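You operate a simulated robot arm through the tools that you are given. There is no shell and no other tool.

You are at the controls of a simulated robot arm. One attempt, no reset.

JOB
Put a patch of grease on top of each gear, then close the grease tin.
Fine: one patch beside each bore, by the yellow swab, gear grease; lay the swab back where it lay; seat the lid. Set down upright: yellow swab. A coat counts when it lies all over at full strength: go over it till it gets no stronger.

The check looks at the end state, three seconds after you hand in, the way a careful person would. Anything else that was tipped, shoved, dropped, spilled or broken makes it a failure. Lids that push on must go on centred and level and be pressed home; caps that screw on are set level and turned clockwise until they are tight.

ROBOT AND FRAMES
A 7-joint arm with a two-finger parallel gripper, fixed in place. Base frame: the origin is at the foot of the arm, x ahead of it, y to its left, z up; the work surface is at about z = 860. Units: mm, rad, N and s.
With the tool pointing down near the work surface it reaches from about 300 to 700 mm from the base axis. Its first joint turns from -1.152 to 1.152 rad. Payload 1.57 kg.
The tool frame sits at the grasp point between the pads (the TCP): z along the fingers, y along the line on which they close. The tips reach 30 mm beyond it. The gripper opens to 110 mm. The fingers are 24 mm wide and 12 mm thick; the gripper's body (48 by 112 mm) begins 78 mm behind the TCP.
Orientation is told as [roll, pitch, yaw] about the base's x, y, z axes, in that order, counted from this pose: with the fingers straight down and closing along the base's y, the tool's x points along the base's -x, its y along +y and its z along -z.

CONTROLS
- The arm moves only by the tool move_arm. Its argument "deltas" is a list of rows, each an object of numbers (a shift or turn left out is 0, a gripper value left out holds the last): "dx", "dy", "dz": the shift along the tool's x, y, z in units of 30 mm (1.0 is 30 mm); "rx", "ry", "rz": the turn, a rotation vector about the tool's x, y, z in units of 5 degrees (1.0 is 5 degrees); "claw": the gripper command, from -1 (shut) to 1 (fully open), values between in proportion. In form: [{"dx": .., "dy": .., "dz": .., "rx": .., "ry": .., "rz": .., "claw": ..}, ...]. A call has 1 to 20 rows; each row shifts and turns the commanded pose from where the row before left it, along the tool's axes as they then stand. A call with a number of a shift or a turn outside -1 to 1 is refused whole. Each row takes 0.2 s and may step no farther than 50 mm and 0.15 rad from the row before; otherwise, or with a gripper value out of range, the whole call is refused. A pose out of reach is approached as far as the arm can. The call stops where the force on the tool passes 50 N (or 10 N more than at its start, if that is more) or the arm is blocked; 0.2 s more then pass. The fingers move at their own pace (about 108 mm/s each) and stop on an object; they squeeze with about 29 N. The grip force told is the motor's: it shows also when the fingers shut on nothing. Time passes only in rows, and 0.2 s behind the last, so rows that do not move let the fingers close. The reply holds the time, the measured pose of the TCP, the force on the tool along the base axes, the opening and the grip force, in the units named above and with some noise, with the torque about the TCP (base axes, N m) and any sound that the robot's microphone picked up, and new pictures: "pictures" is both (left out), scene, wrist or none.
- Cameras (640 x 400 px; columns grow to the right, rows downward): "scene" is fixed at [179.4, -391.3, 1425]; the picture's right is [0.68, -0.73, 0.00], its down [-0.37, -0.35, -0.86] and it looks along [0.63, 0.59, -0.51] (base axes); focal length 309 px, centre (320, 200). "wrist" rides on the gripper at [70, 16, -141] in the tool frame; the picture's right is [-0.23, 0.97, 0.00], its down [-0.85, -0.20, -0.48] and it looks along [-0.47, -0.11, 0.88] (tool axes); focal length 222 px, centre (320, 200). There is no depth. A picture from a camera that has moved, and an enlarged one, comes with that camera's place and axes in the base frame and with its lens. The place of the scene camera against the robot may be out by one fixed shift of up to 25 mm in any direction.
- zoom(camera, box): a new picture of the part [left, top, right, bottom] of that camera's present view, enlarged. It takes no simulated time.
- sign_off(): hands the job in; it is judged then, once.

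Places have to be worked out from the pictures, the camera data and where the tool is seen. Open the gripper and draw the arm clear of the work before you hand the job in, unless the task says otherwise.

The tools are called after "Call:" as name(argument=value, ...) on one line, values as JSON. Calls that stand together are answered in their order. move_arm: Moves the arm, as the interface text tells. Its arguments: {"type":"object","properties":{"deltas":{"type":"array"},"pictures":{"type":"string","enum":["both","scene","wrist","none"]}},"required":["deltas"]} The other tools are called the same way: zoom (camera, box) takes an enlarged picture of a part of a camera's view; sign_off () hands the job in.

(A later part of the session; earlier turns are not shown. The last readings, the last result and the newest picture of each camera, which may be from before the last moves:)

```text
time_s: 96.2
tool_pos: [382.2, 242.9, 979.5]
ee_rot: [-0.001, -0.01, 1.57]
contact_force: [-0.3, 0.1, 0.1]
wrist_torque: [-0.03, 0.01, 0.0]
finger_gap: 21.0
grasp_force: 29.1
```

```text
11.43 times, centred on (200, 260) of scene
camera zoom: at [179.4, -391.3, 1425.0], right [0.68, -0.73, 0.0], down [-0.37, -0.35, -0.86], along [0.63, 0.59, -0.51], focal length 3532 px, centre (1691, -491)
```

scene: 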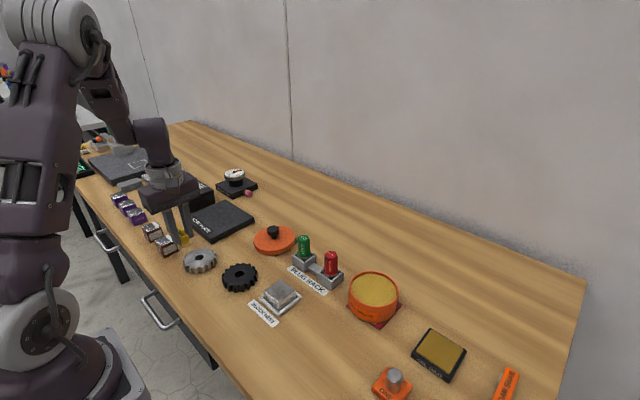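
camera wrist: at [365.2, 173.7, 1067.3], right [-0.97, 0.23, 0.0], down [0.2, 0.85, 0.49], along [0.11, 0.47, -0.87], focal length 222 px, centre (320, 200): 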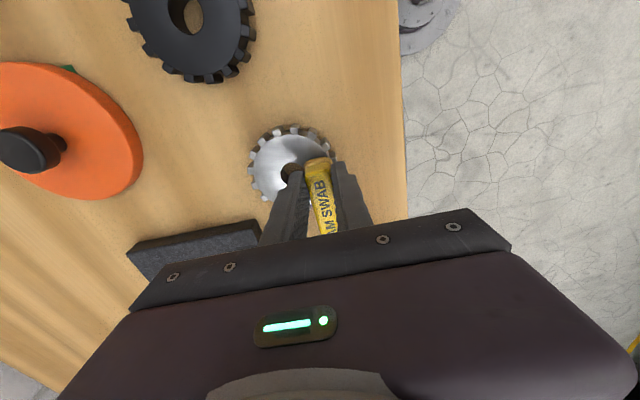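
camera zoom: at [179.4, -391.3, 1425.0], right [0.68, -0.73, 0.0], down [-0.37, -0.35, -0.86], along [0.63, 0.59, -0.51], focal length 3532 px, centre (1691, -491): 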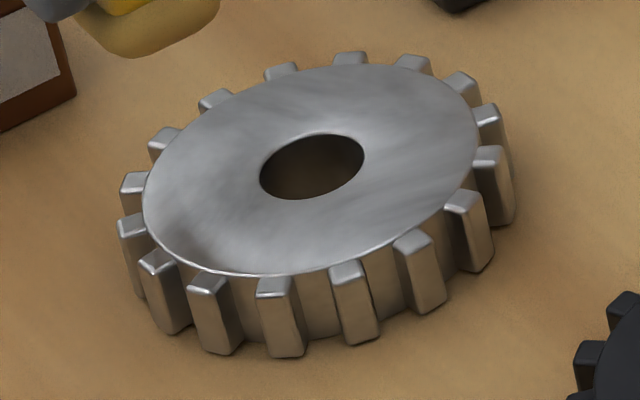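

I see a slight tonal change at the front-left of the steel gear. I'll look from the wrist camera to tell a film from a reflection.

Call:
move_arm(deltas=[{"dx": -0.8}, {"dx": -0.8}, {}], pictures="wrist")

Call:
zoom(camera="wrist", box=[230, 60, 350, 160])

Call:
zoom(camera="scene", box=[178, 243, 222, 278])

```text
time_s: 97.0
tool_pos: [383.2, 292.0, 980.6]
ee_rot: [0.0, -0.009, 1.571]
contact_force: [-0.4, -0.4, -0.8]
wrist_torque: [-0.02, 0.02, 0.01]
finger_gap: 20.7
grasp_force: 28.6
camera wrist: at [365.5, 221.8, 1121.6], right [-0.97, 0.23, 0.0], down [0.2, 0.85, 0.49], along [0.11, 0.47, -0.87], focal length 222 px, centre (320, 200)
```

wrist: 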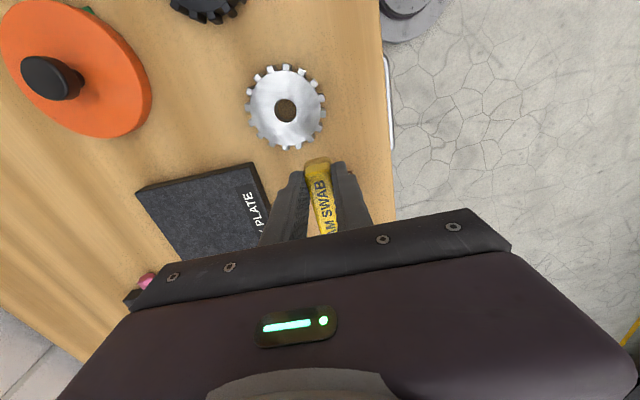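

```text
4.00 times, centred on (290, 110) of wrist
camera zoom: at [365.5, 221.8, 1121.6], right [-0.97, 0.23, 0.0], down [0.2, 0.85, 0.49], along [0.11, 0.47, -0.87], focal length 888 px, centre (440, 560)
```

zoom: 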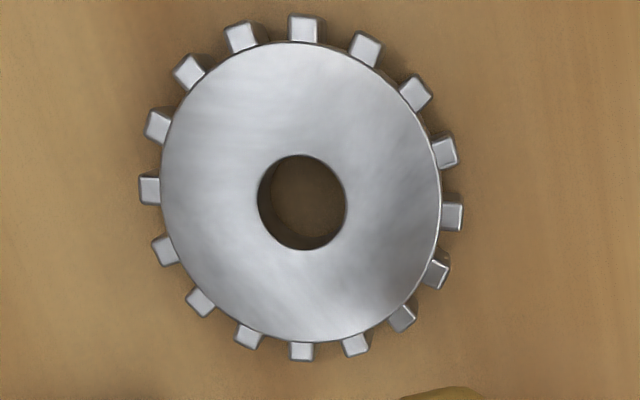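

```text
11.43 times, centred on (200, 260) of scene
camera zoom: at [179.4, -391.3, 1425.0], right [0.68, -0.73, 0.0], down [-0.37, -0.35, -0.86], along [0.63, 0.59, -0.51], focal length 3532 px, centre (1691, -491)
```

zoom: 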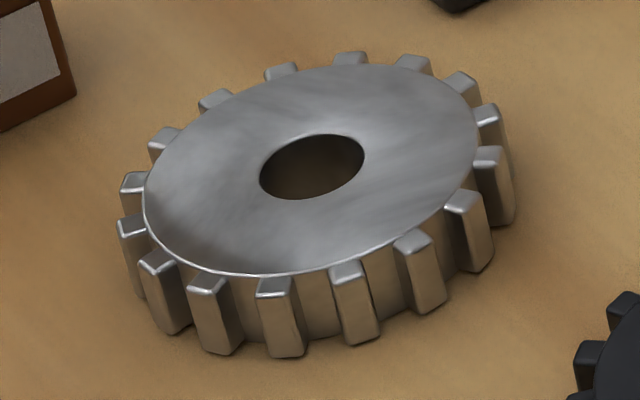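

Those are only reflections; there's still no grease. I'll try the +y side of the steel gear's bore next.

Call:
move_arm(deltas=[{"dy": -0.8, "dx": 0.8}, {}, {"dz": 0.7}, {"dz": 0.7}, {"dz": 0.34}, {"dz": 0.05}, {"dz": 0.03}, {}], pictures="wrist")

Call:
zoom(camera="wrist", box=[250, 90, 380, 210])

```text
time_s: 98.8
tool_pos: [407.1, 268.0, 925.5]
ee_rot: [-0.001, -0.009, 1.571]
contact_force: [-0.9, -3.9, 25.5]
wrist_torque: [-0.39, 0.06, 0.04]
finger_gap: 20.8
grasp_force: 29.2
camera wrist: at [389.3, 197.4, 1066.9], right [-0.97, 0.23, 0.0], down [0.2, 0.85, 0.49], along [0.11, 0.47, -0.87], focal length 222 px, centre (320, 200)
```

wrist: 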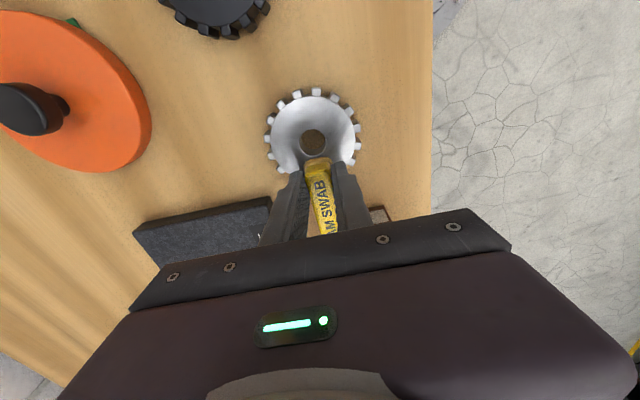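

```text
3.33 times, centred on (315, 150) of wrist
camera zoom: at [389.3, 197.4, 1066.9], right [-0.97, 0.23, 0.0], down [0.2, 0.85, 0.49], along [0.11, 0.47, -0.87], focal length 740 px, centre (337, 367)
```

zoom: 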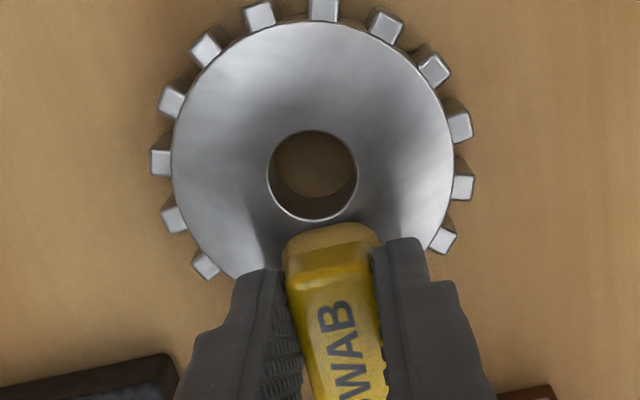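

Call:
move_arm(deltas=[{"dz": -0.015}, {}, {"dy": 0.08}, {"dy": 0.08}, {"dy": -0.08}, {"dy": -0.08}, {"dy": -0.08}, {"dy": -0.08}, {"dy": 0.08}, {"dy": 0.08}, {}], pictures="none")

Call:
move_arm(deltas=[{"dz": -0.4}, {"dz": -0.7}, {"dz": -0.7}, {"dx": -0.8}, {}], pictures="wrist")

Call:
zoom(camera="wrist", box=[250, 60, 370, 160])

Call:
zoom(camera="scene", box=[178, 243, 222, 278])

```text
time_s: 101.2
tool_pos: [406.5, 268.0, 925.0]
ee_rot: [0.0, -0.01, 1.569]
contact_force: [6.3, -1.5, 14.8]
wrist_torque: [-0.09, -0.29, 0.01]
finger_gap: 20.7
grasp_force: 28.9
```

```text
time_s: 102.4
tool_pos: [406.6, 291.2, 978.9]
ee_rot: [-0.001, -0.009, 1.571]
contact_force: [-0.1, -0.2, -0.9]
wrist_torque: [0.01, 0.0, 0.01]
finger_gap: 20.8
grasp_force: 29.0
camera wrist: at [388.9, 221.6, 1120.1], right [-0.97, 0.23, 0.0], down [0.2, 0.85, 0.49], along [0.11, 0.47, -0.87], focal length 222 px, centre (320, 200)
```

wrist: 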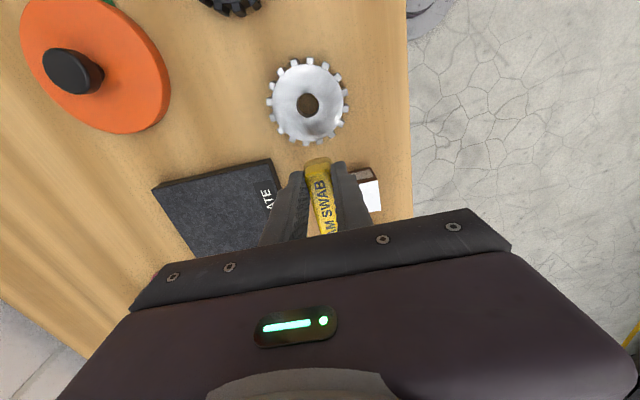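

```text
4.00 times, centred on (310, 110) of wrist
camera zoom: at [388.9, 221.6, 1120.1], right [-0.97, 0.23, 0.0], down [0.2, 0.85, 0.49], along [0.11, 0.47, -0.87], focal length 888 px, centre (360, 560)
```

zoom: 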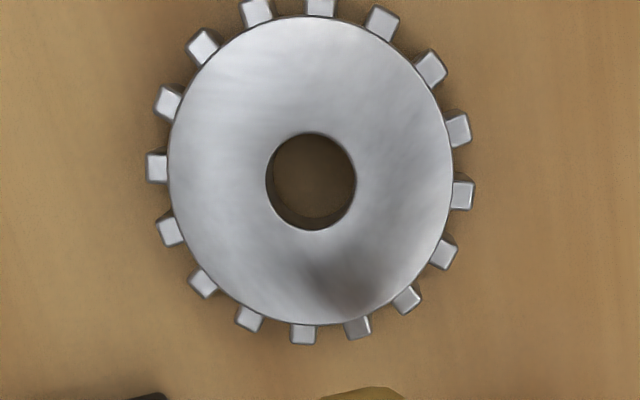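

```text
11.43 times, centred on (200, 260) of scene
camera zoom: at [179.4, -391.3, 1425.0], right [0.68, -0.73, 0.0], down [-0.37, -0.35, -0.86], along [0.63, 0.59, -0.51], focal length 3532 px, centre (1691, -491)
```

zoom: 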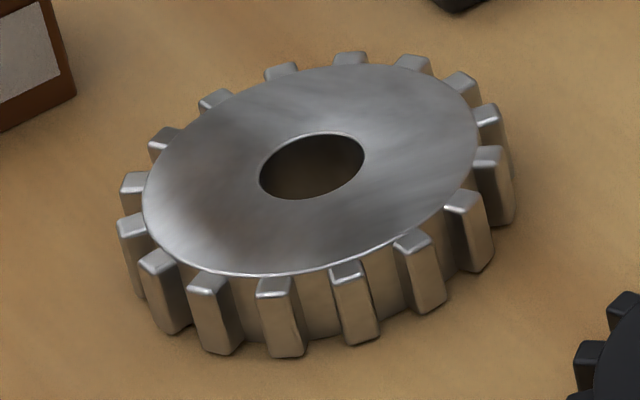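

Again only reflections. The one unexplored side is -y, so I'll press there, with radius 22 so the swab's foot hangs clear of the teeth.

Call:
move_arm(deltas=[{"dx": 0.8}, {"dx": 0.8}, {"dx": 0.727}, {}, {"dz": 0.7}, {"dz": 0.7}, {"dz": 0.32}, {"dz": 0.03}, {}], pictures="wrist")

Call:
zoom(camera="wrist", box=[250, 90, 380, 210])

```text
time_s: 104.4
tool_pos: [405.1, 221.9, 927.1]
ee_rot: [0.0, -0.009, 1.571]
contact_force: [0.4, 0.5, 0.4]
wrist_torque: [-0.02, 0.0, 0.01]
finger_gap: 20.6
grasp_force: 29.1
camera wrist: at [389.4, 152.0, 1067.7], right [-0.97, 0.23, 0.0], down [0.2, 0.85, 0.49], along [0.11, 0.47, -0.87], focal length 222 px, centre (320, 200)
```

wrist: 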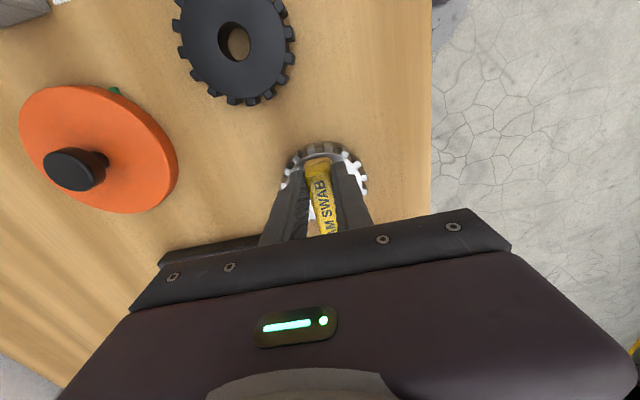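

```text
3.33 times, centred on (315, 150) of wrist
camera zoom: at [389.4, 152.0, 1067.7], right [-0.97, 0.23, 0.0], down [0.2, 0.85, 0.49], along [0.11, 0.47, -0.87], focal length 740 px, centre (337, 367)
```

zoom: 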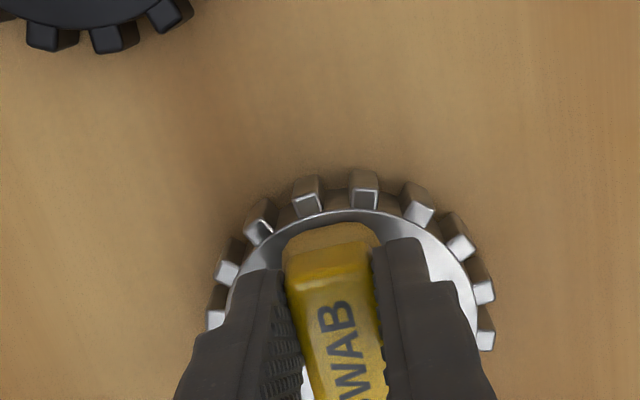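

Call:
move_arm(deltas=[{"dz": 0.02}, {"dz": 0.01}, {}], pictures="none")

```text
time_s: 105.2
tool_pos: [406.9, 221.8, 924.7]
ee_rot: [0.001, -0.008, 1.571]
contact_force: [-2.7, -1.4, 6.1]
wrist_torque: [-0.08, 0.09, 0.0]
finger_gap: 21.0
grasp_force: 29.2
```

Call:
move_arm(deltas=[{}, {}, {"dy": 0.06}, {"dy": 0.06}, {"dy": -0.06}, {"dy": -0.06}, {"dy": -0.06}, {"dy": -0.06}, {"dy": 0.06}, {"dy": 0.06}, {}], pictures="none")

Call:
move_arm(deltas=[{"dz": -0.4}, {"dz": -0.7}, {"dz": -0.7}, {"dx": -0.8}, {"dx": -0.8}, {"dx": -0.6}, {}], pictures="wrist")

Call:
zoom(camera="wrist", box=[250, 60, 370, 160])

Call:
zoom(camera="scene", box=[178, 243, 222, 278])

```text
time_s: 107.6
tool_pos: [407.5, 222.7, 924.8]
ee_rot: [0.001, -0.009, 1.573]
contact_force: [1.8, 0.0, 5.8]
wrist_torque: [0.01, -0.07, 0.01]
finger_gap: 20.6
grasp_force: 29.1
```

```text
time_s: 109.2
tool_pos: [406.6, 288.3, 979.1]
ee_rot: [0.001, -0.009, 1.571]
contact_force: [-0.8, -0.4, 0.0]
wrist_torque: [-0.02, 0.01, 0.01]
finger_gap: 20.5
grasp_force: 29.0
camera wrist: at [389.6, 218.5, 1121.2], right [-0.97, 0.23, 0.0], down [0.2, 0.85, 0.49], along [0.11, 0.47, -0.87], focal length 222 px, centre (320, 200)
```

wrist: 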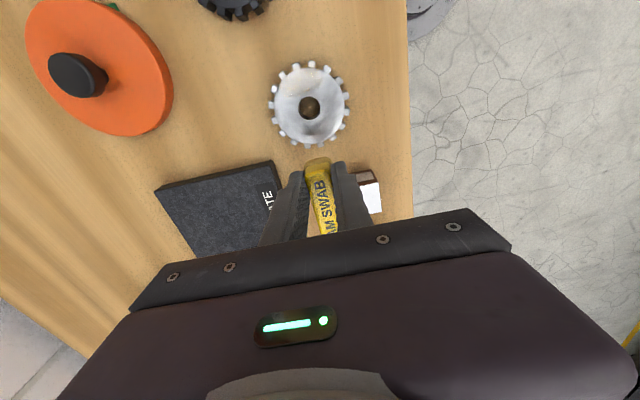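

```text
4.00 times, centred on (310, 110) of wrist
camera zoom: at [389.6, 218.5, 1121.2], right [-0.97, 0.23, 0.0], down [0.2, 0.85, 0.49], along [0.11, 0.47, -0.87], focal length 888 px, centre (360, 560)
```

zoom: 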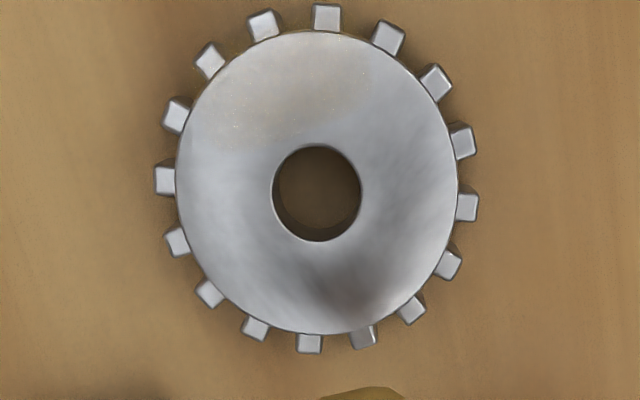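

```text
11.43 times, centred on (200, 260) of scene
camera zoom: at [179.4, -391.3, 1425.0], right [0.68, -0.73, 0.0], down [-0.37, -0.35, -0.86], along [0.63, 0.59, -0.51], focal length 3532 px, centre (1691, -491)
```

zoom: 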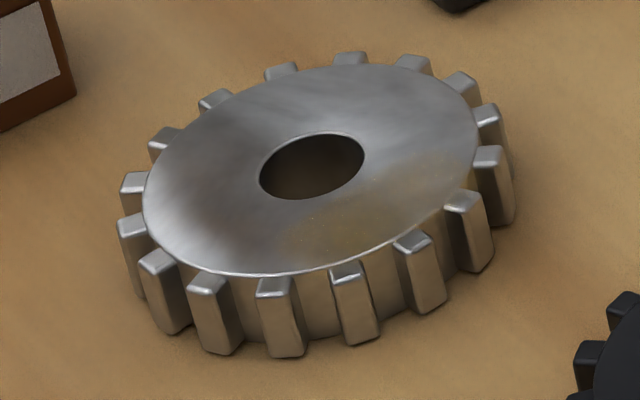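

A faint tan film has appeared on the -y side of the steel gear. It came with a gentle 6 N press, so light pressure looks like the key. I'll look closer at its shape.

Call:
zoom(camera="wrist", box=[270, 60, 350, 110])

Call:
zoom(camera="scene", box=[192, 248, 222, 272])

```text
8.00 times, centred on (310, 85) of wrist
camera zoom: at [389.6, 218.5, 1121.2], right [-0.97, 0.23, 0.0], down [0.2, 0.85, 0.49], along [0.11, 0.47, -0.87], focal length 1777 px, centre (400, 1120)
```

zoom: 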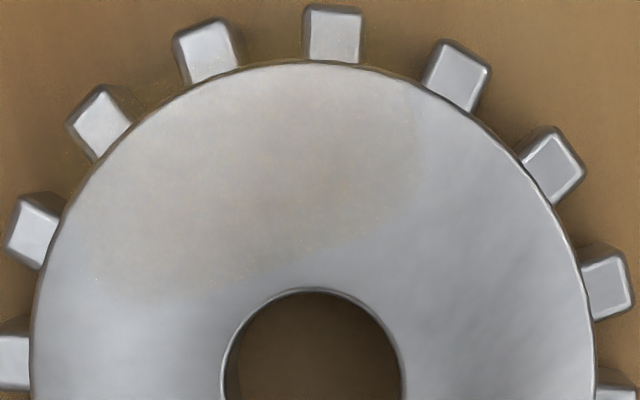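

```text
16.00 times, centred on (207, 260) of scene
camera zoom: at [179.4, -391.3, 1425.0], right [0.68, -0.73, 0.0], down [-0.37, -0.35, -0.86], along [0.63, 0.59, -0.51], focal length 4945 px, centre (2128, -760)
```

zoom: 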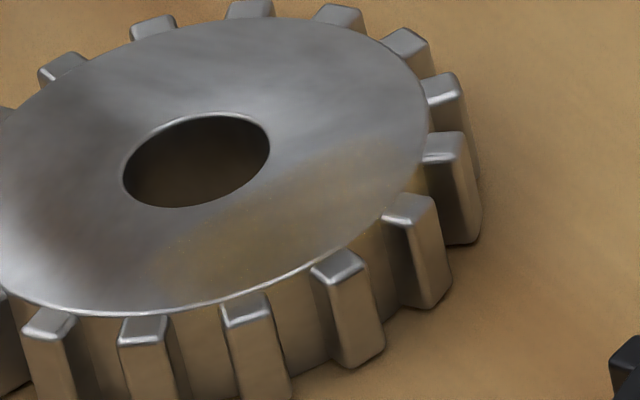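

It's a real foam-footprint film at the -y side of the bore. I'll go back to that spot, press at about 5–6 N, and hold to see whether it strengthens.

Call:
move_arm(deltas=[{"dx": 0.8}, {"dx": 0.8}, {"dx": 0.6}, {"dz": 0.7}, {"dz": 0.7}, {"dz": 0.3}, {"dz": 0.08}, {"dz": 0.015}, {}], pictures="none")

```text
time_s: 111.2
tool_pos: [406.1, 221.3, 926.2]
ee_rot: [0.0, -0.009, 1.571]
contact_force: [0.5, -0.2, 1.7]
wrist_torque: [0.0, 0.02, 0.0]
finger_gap: 20.9
grasp_force: 29.4
```

Call:
move_arm(deltas=[{"dz": 0.005}, {}, {"dy": 0.06}, {"dy": 0.06}, {"dy": -0.06}, {"dy": -0.06}, {"dy": -0.06}, {"dy": -0.06}, {"dy": 0.06}, {"dy": 0.06}, {"dy": 0.06}, {"dy": 0.06}, {"dy": -0.06}, {"dy": -0.06}, {"dy": -0.06}, {"dy": -0.06}, {"dy": 0.06}, {"dy": 0.06}, {}], pictures="none")

```text
time_s: 115.2
tool_pos: [406.7, 220.9, 926.4]
ee_rot: [-0.002, -0.009, 1.57]
contact_force: [3.3, 0.9, 9.2]
wrist_torque: [-0.01, -0.11, 0.02]
finger_gap: 20.8
grasp_force: 29.4
```

Contact is steady at around 9 N. Lifting and sliding off to compare the film.

Call:
move_arm(deltas=[{"dz": -0.4}, {"dz": -0.7}, {"dz": -0.7}, {"dx": -0.8}, {"dx": -0.8}, {"dx": -0.6}, {}], pictures="wrist")

Call:
zoom(camera="wrist", box=[260, 60, 360, 140])

Call:
zoom(camera="scene", box=[178, 243, 222, 278])

```text
time_s: 116.8
tool_pos: [406.6, 286.6, 980.1]
ee_rot: [0.001, -0.01, 1.571]
contact_force: [0.8, -0.2, -0.8]
wrist_torque: [-0.01, 0.02, 0.0]
finger_gap: 20.7
grasp_force: 28.7
camera wrist: at [389.4, 217.4, 1121.8], right [-0.97, 0.23, 0.0], down [0.2, 0.85, 0.49], along [0.11, 0.47, -0.87], focal length 222 px, centre (320, 200)
```

wrist: 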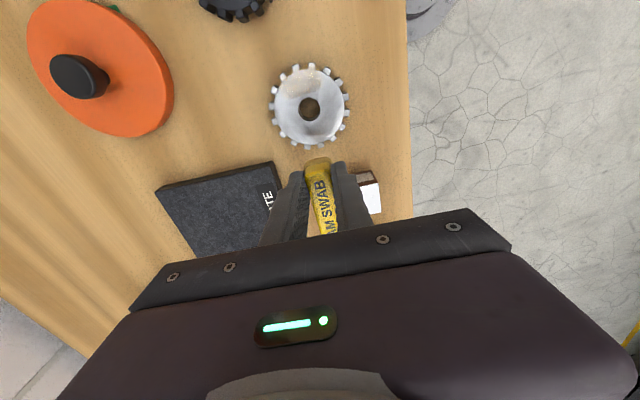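

```text
5.00 times, centred on (310, 100) of wrist
camera zoom: at [389.4, 217.4, 1121.8], right [-0.97, 0.23, 0.0], down [0.2, 0.85, 0.49], along [0.11, 0.47, -0.87], focal length 1111 px, centre (370, 700)
```

zoom: 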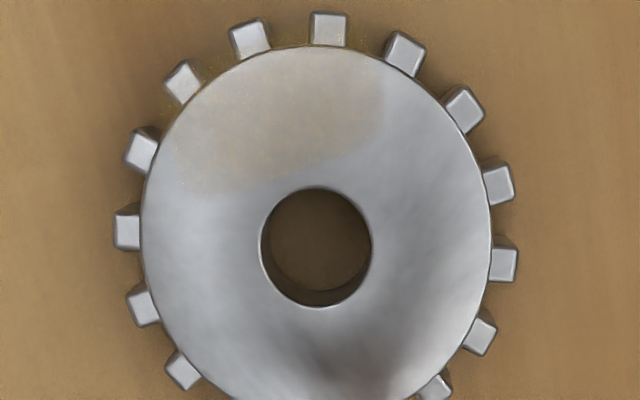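

```text
11.43 times, centred on (200, 260) of scene
camera zoom: at [179.4, -391.3, 1425.0], right [0.68, -0.73, 0.0], down [-0.37, -0.35, -0.86], along [0.63, 0.59, -0.51], focal length 3532 px, centre (1691, -491)
```

zoom: 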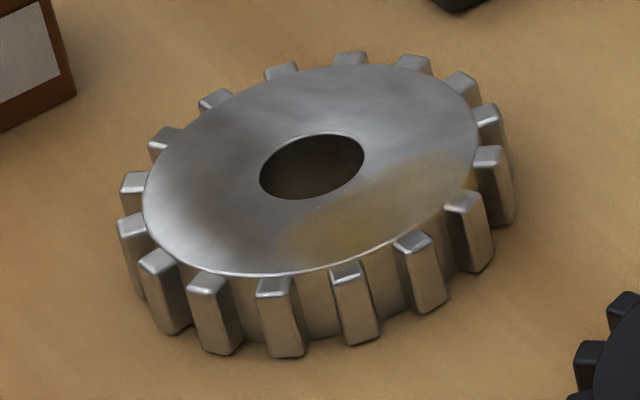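

The film is clearly getting stronger. I'll keep going over the same spot with the same light pressure and short strokes.

Call:
move_arm(deltas=[{"dx": 0.8}, {"dx": 0.8}, {"dx": 0.6}, {"dz": 0.7}, {"dz": 0.7}, {"dz": 0.3}, {"dz": 0.08}, {"dz": 0.015}, {}], pictures="none")

```text
time_s: 118.8
tool_pos: [406.6, 223.4, 924.3]
ee_rot: [0.001, -0.009, 1.571]
contact_force: [0.6, 1.1, 3.8]
wrist_torque: [-0.03, -0.06, -0.03]
finger_gap: 20.6
grasp_force: 29.2
```

Call:
move_arm(deltas=[{}, {"dy": 0.06}, {"dy": 0.06}, {"dy": -0.06}, {"dy": -0.06}, {"dy": -0.06}, {"dy": -0.06}, {"dy": 0.06}, {"dy": 0.06}, {"dy": 0.06}, {"dy": 0.06}, {"dy": -0.06}, {"dy": -0.06}, {"dy": -0.06}, {"dy": -0.06}, {"dy": 0.06}, {"dy": 0.06}, {}], pictures="none")

Call:
move_arm(deltas=[{"dx": 0.06}, {"dx": 0.06}, {"dx": -0.06}, {"dx": -0.06}, {"dx": -0.06}, {"dx": -0.06}, {"dx": 0.06}, {"dx": 0.06}, {"dx": 0.06}, {"dx": 0.06}, {"dx": -0.06}, {"dx": -0.06}, {"dx": -0.06}, {"dx": -0.06}, {"dx": 0.06}, {"dx": 0.06}, {}], pictures="none")

Call:
move_arm(deltas=[{"dz": -0.4}, {"dz": -0.7}, {"dz": -0.7}, {"dx": -0.8}, {"dx": -0.8}, {"dx": -0.6}, {}], pictures="wrist")

Call:
zoom(camera="wrist", box=[260, 60, 360, 140])

Call:
zoom(camera="scene", box=[178, 243, 222, 278])

```text
time_s: 122.6
tool_pos: [405.6, 221.7, 926.0]
ee_rot: [0.001, -0.009, 1.57]
contact_force: [2.1, 0.9, 4.1]
wrist_torque: [0.01, -0.05, -0.04]
finger_gap: 20.7
grasp_force: 29.4
```

```text
time_s: 126.2
tool_pos: [405.7, 220.5, 926.0]
ee_rot: [-0.001, -0.009, 1.569]
contact_force: [0.2, 0.1, 0.2]
wrist_torque: [0.0, -0.01, 0.01]
finger_gap: 21.1
grasp_force: 29.1
```

```text
time_s: 127.8
tool_pos: [406.0, 287.8, 981.0]
ee_rot: [0.002, -0.009, 1.571]
contact_force: [-0.3, 0.4, -1.6]
wrist_torque: [0.0, -0.02, 0.05]
finger_gap: 20.4
grasp_force: 29.3
camera wrist: at [389.1, 217.4, 1122.0], right [-0.97, 0.23, 0.0], down [0.2, 0.85, 0.49], along [0.11, 0.47, -0.87], focal length 222 px, centre (320, 200)
```

wrist: 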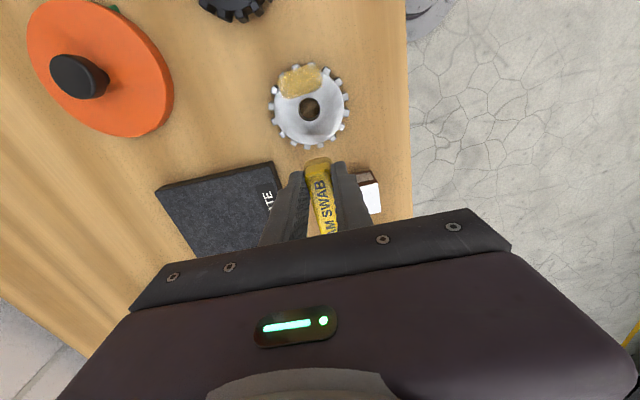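

```text
5.00 times, centred on (310, 100) of wrist
camera zoom: at [389.1, 217.4, 1122.0], right [-0.97, 0.23, 0.0], down [0.2, 0.85, 0.49], along [0.11, 0.47, -0.87], focal length 1111 px, centre (370, 700)
```

zoom: 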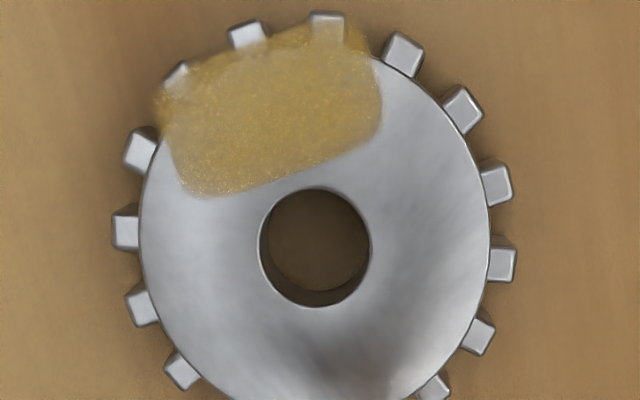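

```text
11.43 times, centred on (200, 260) of scene
camera zoom: at [179.4, -391.3, 1425.0], right [0.68, -0.73, 0.0], down [-0.37, -0.35, -0.86], along [0.63, 0.59, -0.51], focal length 3532 px, centre (1691, -491)
```

zoom: 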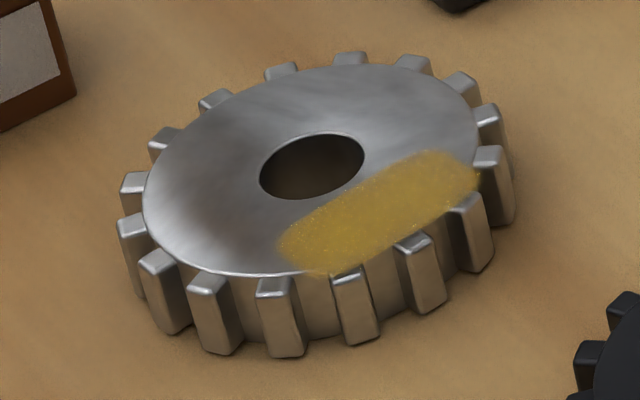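

Now there's a strong, distinct patch beside the steel gear's bore. I'll go over it again the same way and compare, to see whether it's already at full strength.

Call:
move_arm(deltas=[{"dx": 0.8}, {"dx": 0.8}, {"dx": 0.6}, {"dz": 0.7}, {"dz": 0.7}, {"dz": 0.3}, {"dz": 0.08}, {"dz": 0.015}, {}], pictures="none")

Call:
move_arm(deltas=[{"dz": 0.005}, {}, {"dx": 0.06}, {"dx": 0.06}, {"dx": -0.06}, {"dx": -0.06}, {"dx": -0.06}, {"dx": -0.06}, {"dx": 0.06}, {"dx": 0.06}, {}], pictures="none")

```text
time_s: 129.8
tool_pos: [406.8, 223.0, 926.7]
ee_rot: [0.0, -0.008, 1.572]
contact_force: [0.0, 0.5, -0.1]
wrist_torque: [0.02, -0.03, -0.02]
finger_gap: 20.6
grasp_force: 28.6
```

```text
time_s: 132.2
tool_pos: [406.6, 221.7, 926.6]
ee_rot: [-0.001, -0.007, 1.57]
contact_force: [0.0, 1.9, 4.8]
wrist_torque: [0.03, -0.02, 0.01]
finger_gap: 20.6
grasp_force: 28.7
```

Call:
move_arm(deltas=[{"dy": 0.06}, {"dy": 0.06}, {"dy": 0.06}, {"dy": -0.06}, {"dy": -0.06}, {"dy": -0.06}, {"dy": -0.06}, {"dy": -0.06}, {"dy": -0.06}, {"dy": 0.06}, {"dy": 0.06}, {"dy": 0.06}, {"dx": 0.06}, {"dx": 0.06}, {"dx": -0.06}, {"dx": -0.06}, {"dx": -0.06}, {"dx": -0.06}, {"dx": 0.06}, {"dx": 0.06}], pictures="none")

Call:
move_arm(deltas=[{"dz": -0.4}, {"dz": -0.7}, {"dz": -0.7}, {"dx": -0.8}, {"dx": -0.8}, {"dx": -0.6}, {}], pictures="wrist")

Call:
zoom(camera="wrist", box=[260, 60, 360, 140])

Call:
zoom(camera="scene", box=[178, 243, 222, 278])

```text
time_s: 136.4
tool_pos: [406.4, 221.2, 925.6]
ee_rot: [0.0, -0.009, 1.57]
contact_force: [0.1, 1.4, 2.6]
wrist_torque: [0.04, 0.01, -0.01]
finger_gap: 20.7
grasp_force: 28.9
```

```text
time_s: 138.0
tool_pos: [406.6, 286.7, 981.5]
ee_rot: [0.0, -0.008, 1.572]
contact_force: [-0.1, -0.2, -0.7]
wrist_torque: [-0.06, -0.02, 0.03]
finger_gap: 20.6
grasp_force: 29.4
camera wrist: at [389.6, 217.5, 1122.4], right [-0.97, 0.23, 0.0], down [0.2, 0.85, 0.49], along [0.11, 0.47, -0.87], focal length 222 px, centre (320, 200)
```

wrist: 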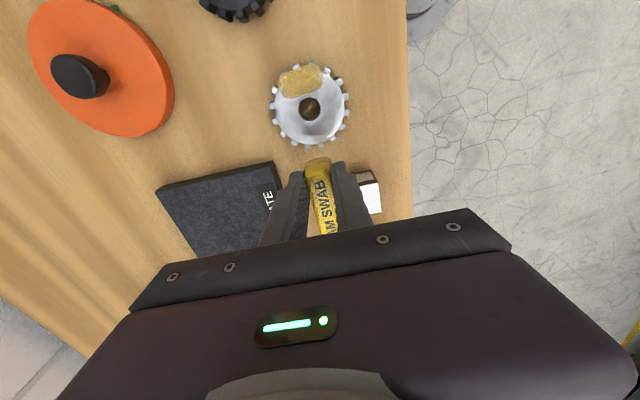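

```text
5.00 times, centred on (310, 100) of wrist
camera zoom: at [389.6, 217.5, 1122.4], right [-0.97, 0.23, 0.0], down [0.2, 0.85, 0.49], along [0.11, 0.47, -0.87], focal length 1111 px, centre (370, 700)
```

zoom: 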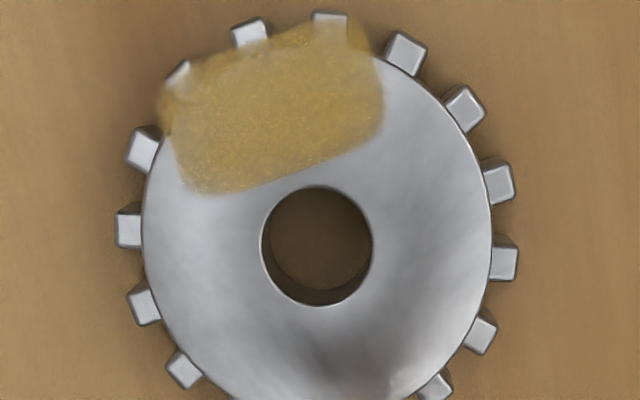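

```text
11.43 times, centred on (200, 260) of scene
camera zoom: at [179.4, -391.3, 1425.0], right [0.68, -0.73, 0.0], down [-0.37, -0.35, -0.86], along [0.63, 0.59, -0.51], focal length 3532 px, centre (1691, -491)
```

zoom: 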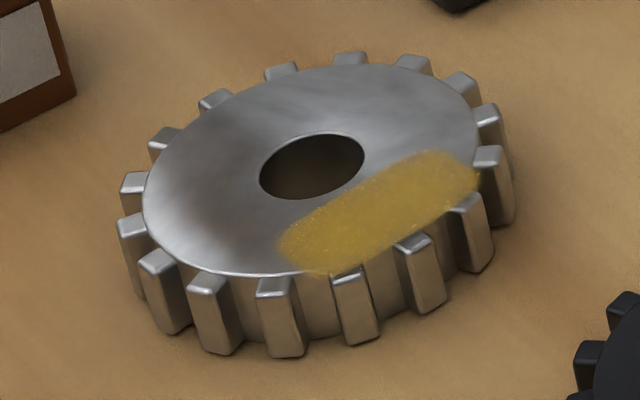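

The patch looks identical to the last round, so the steel gear seems to be at full strength. Now the black gear: I'll try its -y side with the same gentle touch, foam at (441.8, 95.5).

Call:
move_arm(deltas=[{"dy": -0.147, "dx": 0.802}, {"dy": -0.147, "dx": 0.802}, {"dy": -0.147, "dx": 0.802}, {"dy": -0.147, "dx": 0.802}, {"dy": -0.147, "dx": 0.802}, {"dy": -0.147, "dx": 0.802}, {"dy": -0.147, "dx": 0.802}, {"dy": -0.147, "dx": 0.802}, {}, {"dz": 0.7}, {"dz": 0.7}, {"dz": 0.25}, {}], pictures="wrist")

Call:
zoom(camera="wrist", box=[250, 90, 380, 210])

```text
time_s: 140.8
tool_pos: [442.1, 95.7, 929.9]
ee_rot: [-0.001, -0.01, 1.57]
contact_force: [-0.2, 0.9, -0.1]
wrist_torque: [0.0, 0.01, 0.02]
finger_gap: 20.8
grasp_force: 29.2
camera wrist: at [424.5, 25.1, 1070.8], right [-0.97, 0.23, 0.0], down [0.2, 0.85, 0.49], along [0.11, 0.47, -0.87], focal length 222 px, centre (320, 200)
```

wrist: 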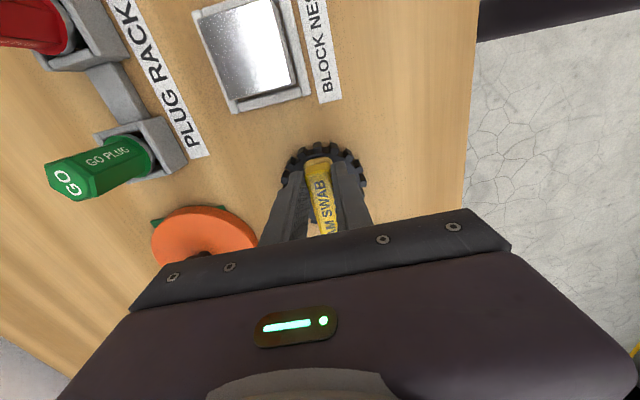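

```text
3.33 times, centred on (315, 150) of wrist
camera zoom: at [424.5, 25.1, 1070.8], right [-0.97, 0.23, 0.0], down [0.2, 0.85, 0.49], along [0.11, 0.47, -0.87], focal length 740 px, centre (337, 367)
```

zoom: 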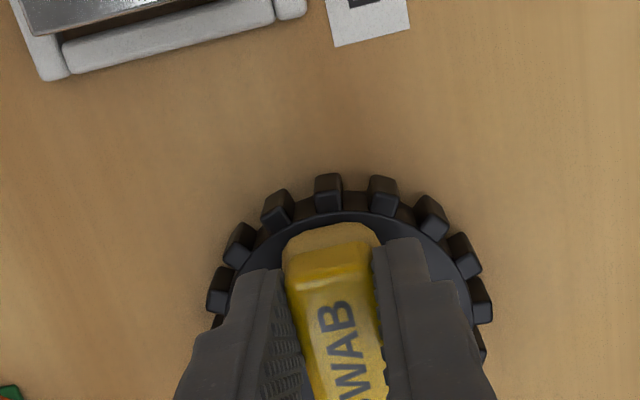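

Call:
move_arm(deltas=[{"dz": 0.07}, {"dz": 0.03}, {}], pictures="none")

Call:
move_arm(deltas=[{"dz": 0.01}, {}], pictures="none")

```text
time_s: 141.6
tool_pos: [440.6, 94.9, 926.4]
ee_rot: [0.001, -0.009, 1.568]
contact_force: [-0.7, 0.4, 0.7]
wrist_torque: [0.01, 0.01, 0.04]
finger_gap: 20.7
grasp_force: 28.7
```

```text
time_s: 142.2
tool_pos: [441.5, 96.0, 925.4]
ee_rot: [0.0, -0.01, 1.569]
contact_force: [0.1, -0.1, -0.1]
wrist_torque: [-0.01, 0.01, 0.0]
finger_gap: 20.5
grasp_force: 28.3
```

Call:
move_arm(deltas=[{"dz": 0.01}, {"dz": 0.01}, {}], pictures="none")

Call:
move_arm(deltas=[{"dz": 0.007}, {}], pictures="none")

```text
time_s: 143.0
tool_pos: [441.6, 96.1, 925.6]
ee_rot: [-0.001, -0.01, 1.571]
contact_force: [-4.2, 0.5, 22.7]
wrist_torque: [0.05, 0.14, 0.02]
finger_gap: 20.6
grasp_force: 29.2
```

```text
time_s: 143.6
tool_pos: [441.9, 95.2, 926.3]
ee_rot: [-0.002, -0.008, 1.571]
contact_force: [-1.3, -1.2, 31.9]
wrist_torque: [0.01, 0.11, 0.04]
finger_gap: 21.0
grasp_force: 29.4
```

That's too firm at 32 N, so I'm backing off 0.6 mm to get to a few newtons.

Call:
move_arm(deltas=[{"dz": -0.02}, {}, {}], pictures="none")

```text
time_s: 144.4
tool_pos: [440.7, 95.3, 926.6]
ee_rot: [0.002, -0.009, 1.569]
contact_force: [1.3, 0.1, 4.4]
wrist_torque: [-0.02, -0.09, 0.04]
finger_gap: 20.6
grasp_force: 29.3
```

At 4.4 N now. I'll make short strokes in both directions, then lift and inspect.

Call:
move_arm(deltas=[{"dy": 0.06}, {"dy": 0.06}, {"dy": -0.06}, {"dy": -0.06}, {"dy": -0.06}, {"dy": -0.06}, {"dy": 0.06}, {"dy": 0.06}, {"dx": 0.06}, {"dx": 0.06}, {"dx": -0.06}, {"dx": -0.06}, {"dx": -0.06}, {"dx": -0.06}, {"dx": 0.06}, {"dx": 0.06}, {}], pictures="none")

Call:
move_arm(deltas=[{"dz": -0.4}, {"dz": -0.7}, {"dz": -0.7}, {"dx": -0.8}, {"dx": -0.8}, {"dx": -0.6}, {}], pictures="wrist")

Call:
zoom(camera="wrist", box=[250, 50, 370, 150])

Call:
zoom(camera="scene", box=[215, 255, 265, 295])

```text
time_s: 148.0
tool_pos: [442.8, 94.9, 925.4]
ee_rot: [0.0, -0.009, 1.571]
contact_force: [-0.2, 0.2, 0.8]
wrist_torque: [0.0, 0.01, 0.0]
finger_gap: 20.4
grasp_force: 28.7
```

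```text
time_s: 149.6
tool_pos: [440.1, 159.9, 980.1]
ee_rot: [0.0, -0.009, 1.569]
contact_force: [-1.0, 0.5, -0.6]
wrist_torque: [-0.03, -0.01, 0.0]
finger_gap: 20.5
grasp_force: 28.5
camera wrist: at [424.7, 90.7, 1121.5], right [-0.97, 0.23, 0.0], down [0.2, 0.85, 0.49], along [0.11, 0.47, -0.87], focal length 222 px, centre (320, 200)
```

wrist: 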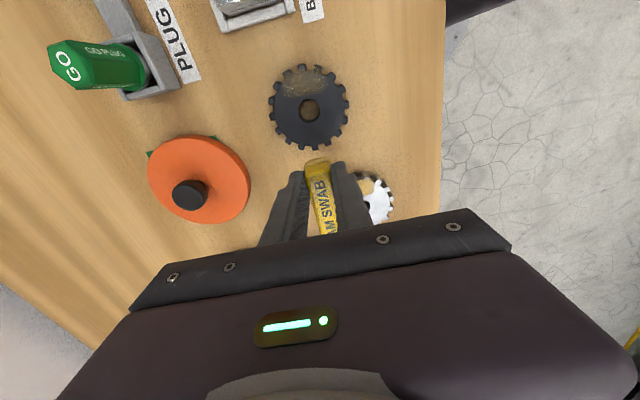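

```text
4.00 times, centred on (310, 100) of wrist
camera zoom: at [424.7, 90.7, 1121.5], right [-0.97, 0.23, 0.0], down [0.2, 0.85, 0.49], along [0.11, 0.47, -0.87], focal length 888 px, centre (360, 600)
```

zoom: 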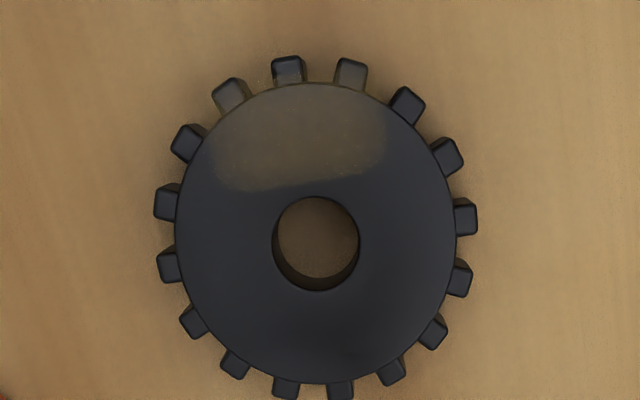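

```text
10.00 times, centred on (240, 275) of scene
camera zoom: at [179.4, -391.3, 1425.0], right [0.68, -0.73, 0.0], down [-0.37, -0.35, -0.86], along [0.63, 0.59, -0.51], focal length 3090 px, centre (1120, -550)
```

zoom: 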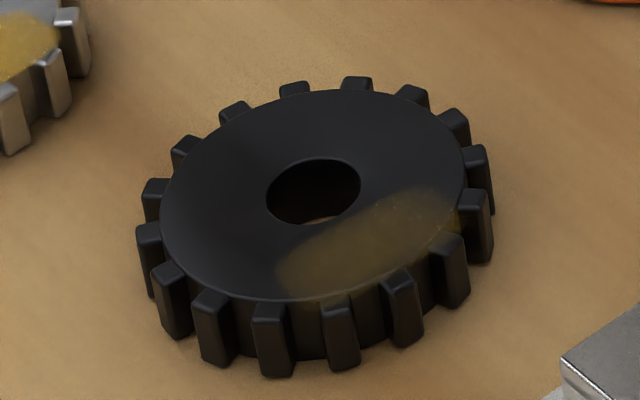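

The same kind of patch is now forming on the black gear's -y side. I'll go over it with more light strokes.

Call:
move_arm(deltas=[{"dx": 0.8}, {"dx": 0.8}, {"dx": 0.6}, {"dz": 0.7}, {"dz": 0.7}, {"dz": 0.3}, {"dz": 0.09}, {"dz": 0.012}, {}], pictures="none")

```text
time_s: 151.6
tool_pos: [441.3, 95.2, 925.9]
ee_rot: [0.0, -0.009, 1.571]
contact_force: [0.2, 0.5, -0.4]
wrist_torque: [-0.03, 0.02, -0.01]
finger_gap: 20.7
grasp_force: 29.0
```

Call:
move_arm(deltas=[{"dz": 0.007}, {}], pictures="none")

```text
time_s: 152.2
tool_pos: [441.6, 95.1, 926.1]
ee_rot: [0.0, -0.009, 1.572]
contact_force: [-1.9, -0.2, 6.6]
wrist_torque: [-0.11, 0.06, -0.01]
finger_gap: 20.7
grasp_force: 29.3
```

At 6.6 N, which is good. Stroking in both directions for two cycles.

Call:
move_arm(deltas=[{"dx": 0.06}, {"dx": 0.06}, {"dx": -0.06}, {"dx": -0.06}, {"dx": -0.06}, {"dx": -0.06}, {"dx": 0.06}, {"dx": 0.06}, {"dy": 0.07}, {"dy": 0.07}, {"dy": -0.07}, {"dy": -0.07}, {"dy": -0.07}, {"dy": -0.07}, {"dy": 0.07}, {"dy": 0.07}, {}], pictures="none")

Call:
move_arm(deltas=[{"dx": 0.06}, {"dx": 0.06}, {"dx": -0.06}, {"dx": -0.06}, {"dx": -0.06}, {"dx": -0.06}, {"dx": 0.06}, {"dx": 0.06}, {"dy": 0.07}, {"dy": 0.07}, {"dy": -0.07}, {"dy": -0.07}, {"dy": -0.07}, {"dy": -0.07}, {"dy": 0.07}, {"dy": 0.07}, {}], pictures="none")

Call:
move_arm(deltas=[{"dz": -0.4}, {"dz": -0.7}, {"dz": -0.7}, {"dx": -0.8}, {"dx": -0.8}, {"dx": -0.6}, {}], pictures="wrist")

Call:
zoom(camera="wrist", box=[250, 50, 370, 150])

Call:
zoom(camera="scene", box=[215, 255, 265, 295])

```text
time_s: 155.8
tool_pos: [441.7, 96.0, 926.2]
ee_rot: [0.0, -0.008, 1.569]
contact_force: [2.9, 0.3, 9.6]
wrist_torque: [-0.03, -0.1, 0.05]
finger_gap: 20.7
grasp_force: 29.0
```

```text
time_s: 159.4
tool_pos: [441.5, 95.0, 926.3]
ee_rot: [0.001, -0.009, 1.571]
contact_force: [1.8, -0.1, 6.7]
wrist_torque: [-0.07, -0.09, 0.02]
finger_gap: 20.5
grasp_force: 28.6
```

```text
time_s: 161.0
tool_pos: [441.2, 160.6, 979.8]
ee_rot: [-0.001, -0.008, 1.569]
contact_force: [-0.4, -0.1, -0.7]
wrist_torque: [-0.01, 0.02, 0.0]
finger_gap: 20.7
grasp_force: 29.0
camera wrist: at [424.5, 90.9, 1121.3], right [-0.97, 0.23, 0.0], down [0.2, 0.85, 0.49], along [0.11, 0.47, -0.87], focal length 222 px, centre (320, 200)
```

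wrist: 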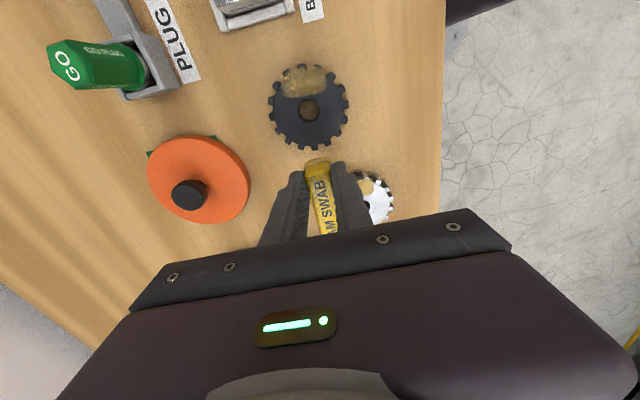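

```text
4.00 times, centred on (310, 100) of wrist
camera zoom: at [424.5, 90.9, 1121.3], right [-0.97, 0.23, 0.0], down [0.2, 0.85, 0.49], along [0.11, 0.47, -0.87], focal length 888 px, centre (360, 600)
```

zoom: 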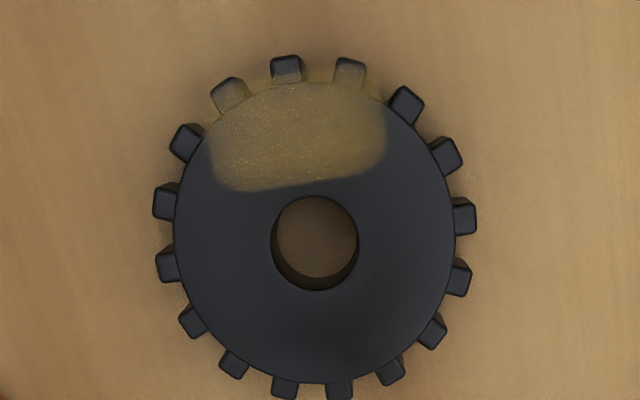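

```text
10.00 times, centred on (240, 275) of scene
camera zoom: at [179.4, -391.3, 1425.0], right [0.68, -0.73, 0.0], down [-0.37, -0.35, -0.86], along [0.63, 0.59, -0.51], focal length 3090 px, centre (1120, -550)
```

zoom: 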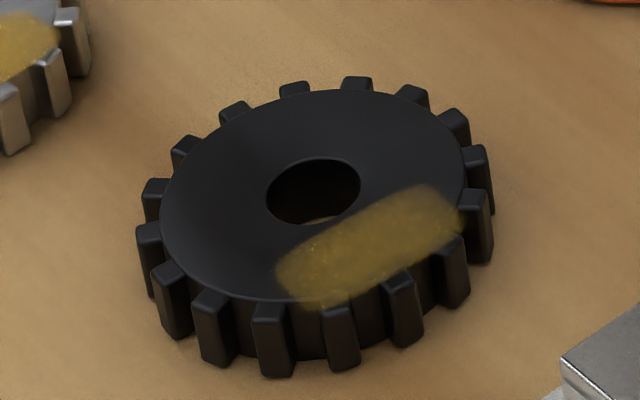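

It's building up well but isn't saturated. The patch is wider in x than the foam, so I'll use wider ±9 mm strokes in x to cover it all over.

Call:
move_arm(deltas=[{"dx": 0.8}, {"dx": 0.8}, {"dx": 0.6}, {"dz": 0.7}, {"dz": 0.7}, {"dz": 0.3}, {"dz": 0.09}, {"dz": 0.012}, {}], pictures="none")

```text
time_s: 163.0
tool_pos: [440.6, 95.0, 925.4]
ee_rot: [-0.001, -0.009, 1.573]
contact_force: [-1.9, 0.2, 15.1]
wrist_torque: [-0.01, 0.1, 0.0]
finger_gap: 20.5
grasp_force: 28.9
```

Call:
move_arm(deltas=[{"dz": -0.008}, {"dy": 0.1}, {"dy": 0.1}, {"dy": 0.1}, {"dy": -0.1}, {"dy": -0.1}, {"dy": -0.1}, {"dy": -0.1}, {"dy": -0.1}, {"dy": -0.1}, {"dy": 0.1}, {"dy": 0.1}, {"dy": 0.1}, {}], pictures="none")

Call:
move_arm(deltas=[{"dy": 0.1}, {"dy": 0.1}, {"dy": 0.1}, {"dx": 0.06}, {"dx": -0.06}, {"dy": -0.1}, {"dy": -0.1}, {"dy": -0.1}, {"dy": -0.1}, {"dy": -0.1}, {"dy": -0.1}, {"dx": 0.06}, {"dx": -0.06}, {"dy": 0.1}, {"dy": 0.1}, {"dy": 0.1}, {}], pictures="none")

Call:
move_arm(deltas=[{"dz": -0.4}, {"dz": -0.7}, {"dz": -0.7}, {"dx": -0.8}, {"dx": -0.8}, {"dx": -0.6}, {}], pictures="wrist")

Call:
zoom(camera="wrist", box=[250, 50, 370, 150])

Call:
zoom(camera="scene", box=[215, 255, 265, 295])

```text
time_s: 166.0
tool_pos: [440.6, 94.7, 925.4]
ee_rot: [0.002, -0.009, 1.57]
contact_force: [2.7, 0.2, 4.4]
wrist_torque: [-0.04, -0.1, 0.01]
finger_gap: 20.8
grasp_force: 29.3
```

```text
time_s: 169.6
tool_pos: [442.6, 95.3, 926.3]
ee_rot: [-0.002, -0.009, 1.57]
contact_force: [4.4, 1.0, 11.6]
wrist_torque: [0.0, -0.12, 0.01]
finger_gap: 20.8
grasp_force: 29.1
```

```text
time_s: 171.2
tool_pos: [441.2, 162.6, 980.1]
ee_rot: [-0.001, -0.01, 1.57]
contact_force: [0.1, -0.2, 0.6]
wrist_torque: [-0.01, -0.01, -0.01]
finger_gap: 20.6
grasp_force: 29.1
camera wrist: at [424.7, 91.0, 1121.7], right [-0.97, 0.23, 0.0], down [0.2, 0.85, 0.49], along [0.11, 0.47, -0.87], focal length 222 px, centre (320, 200)
```

wrist: 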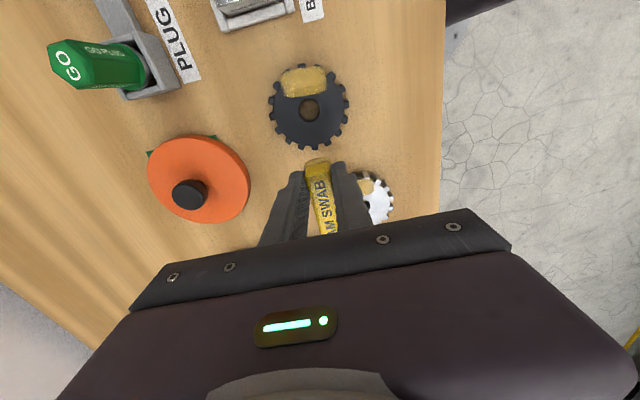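

```text
4.00 times, centred on (310, 100) of wrist
camera zoom: at [424.7, 91.0, 1121.7], right [-0.97, 0.23, 0.0], down [0.2, 0.85, 0.49], along [0.11, 0.47, -0.87], focal length 888 px, centre (360, 600)
```

zoom: 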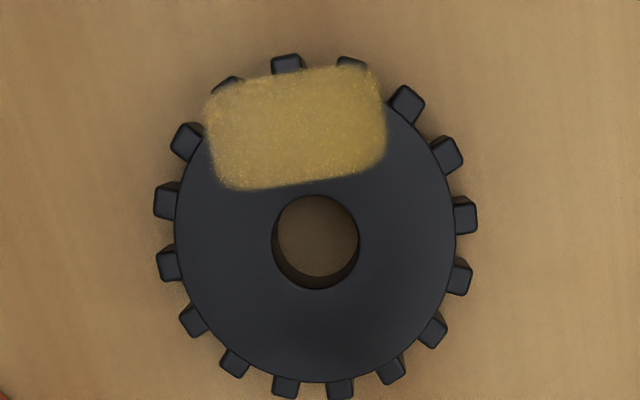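

```text
10.00 times, centred on (240, 275) of scene
camera zoom: at [179.4, -391.3, 1425.0], right [0.68, -0.73, 0.0], down [-0.37, -0.35, -0.86], along [0.63, 0.59, -0.51], focal length 3090 px, centre (1120, -550)
```

zoom: 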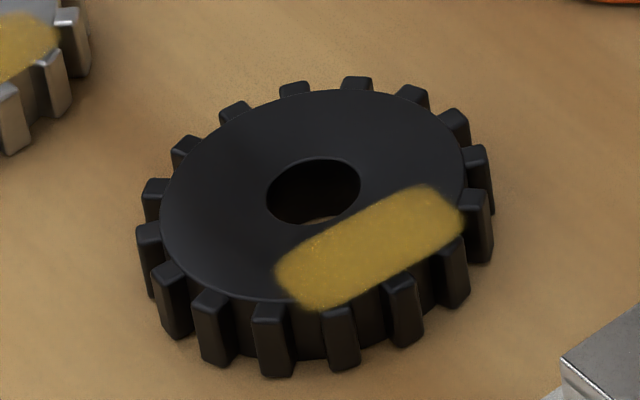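

The patch on black is now nearly opaque with a clear outline. One more wide pass to check whether it gets any stronger.

Call:
move_arm(deltas=[{"dx": 0.8}, {"dx": 0.8}, {"dx": 0.6}, {"dz": 0.7}, {"dz": 0.7}, {"dz": 0.3}, {"dz": 0.09}, {"dz": 0.004}, {}], pictures="none")

```text
time_s: 173.2
tool_pos: [441.8, 94.9, 925.5]
ee_rot: [-0.002, -0.008, 1.568]
contact_force: [-2.2, -1.5, 17.0]
wrist_torque: [-0.09, 0.07, -0.01]
finger_gap: 20.6
grasp_force: 28.7
```

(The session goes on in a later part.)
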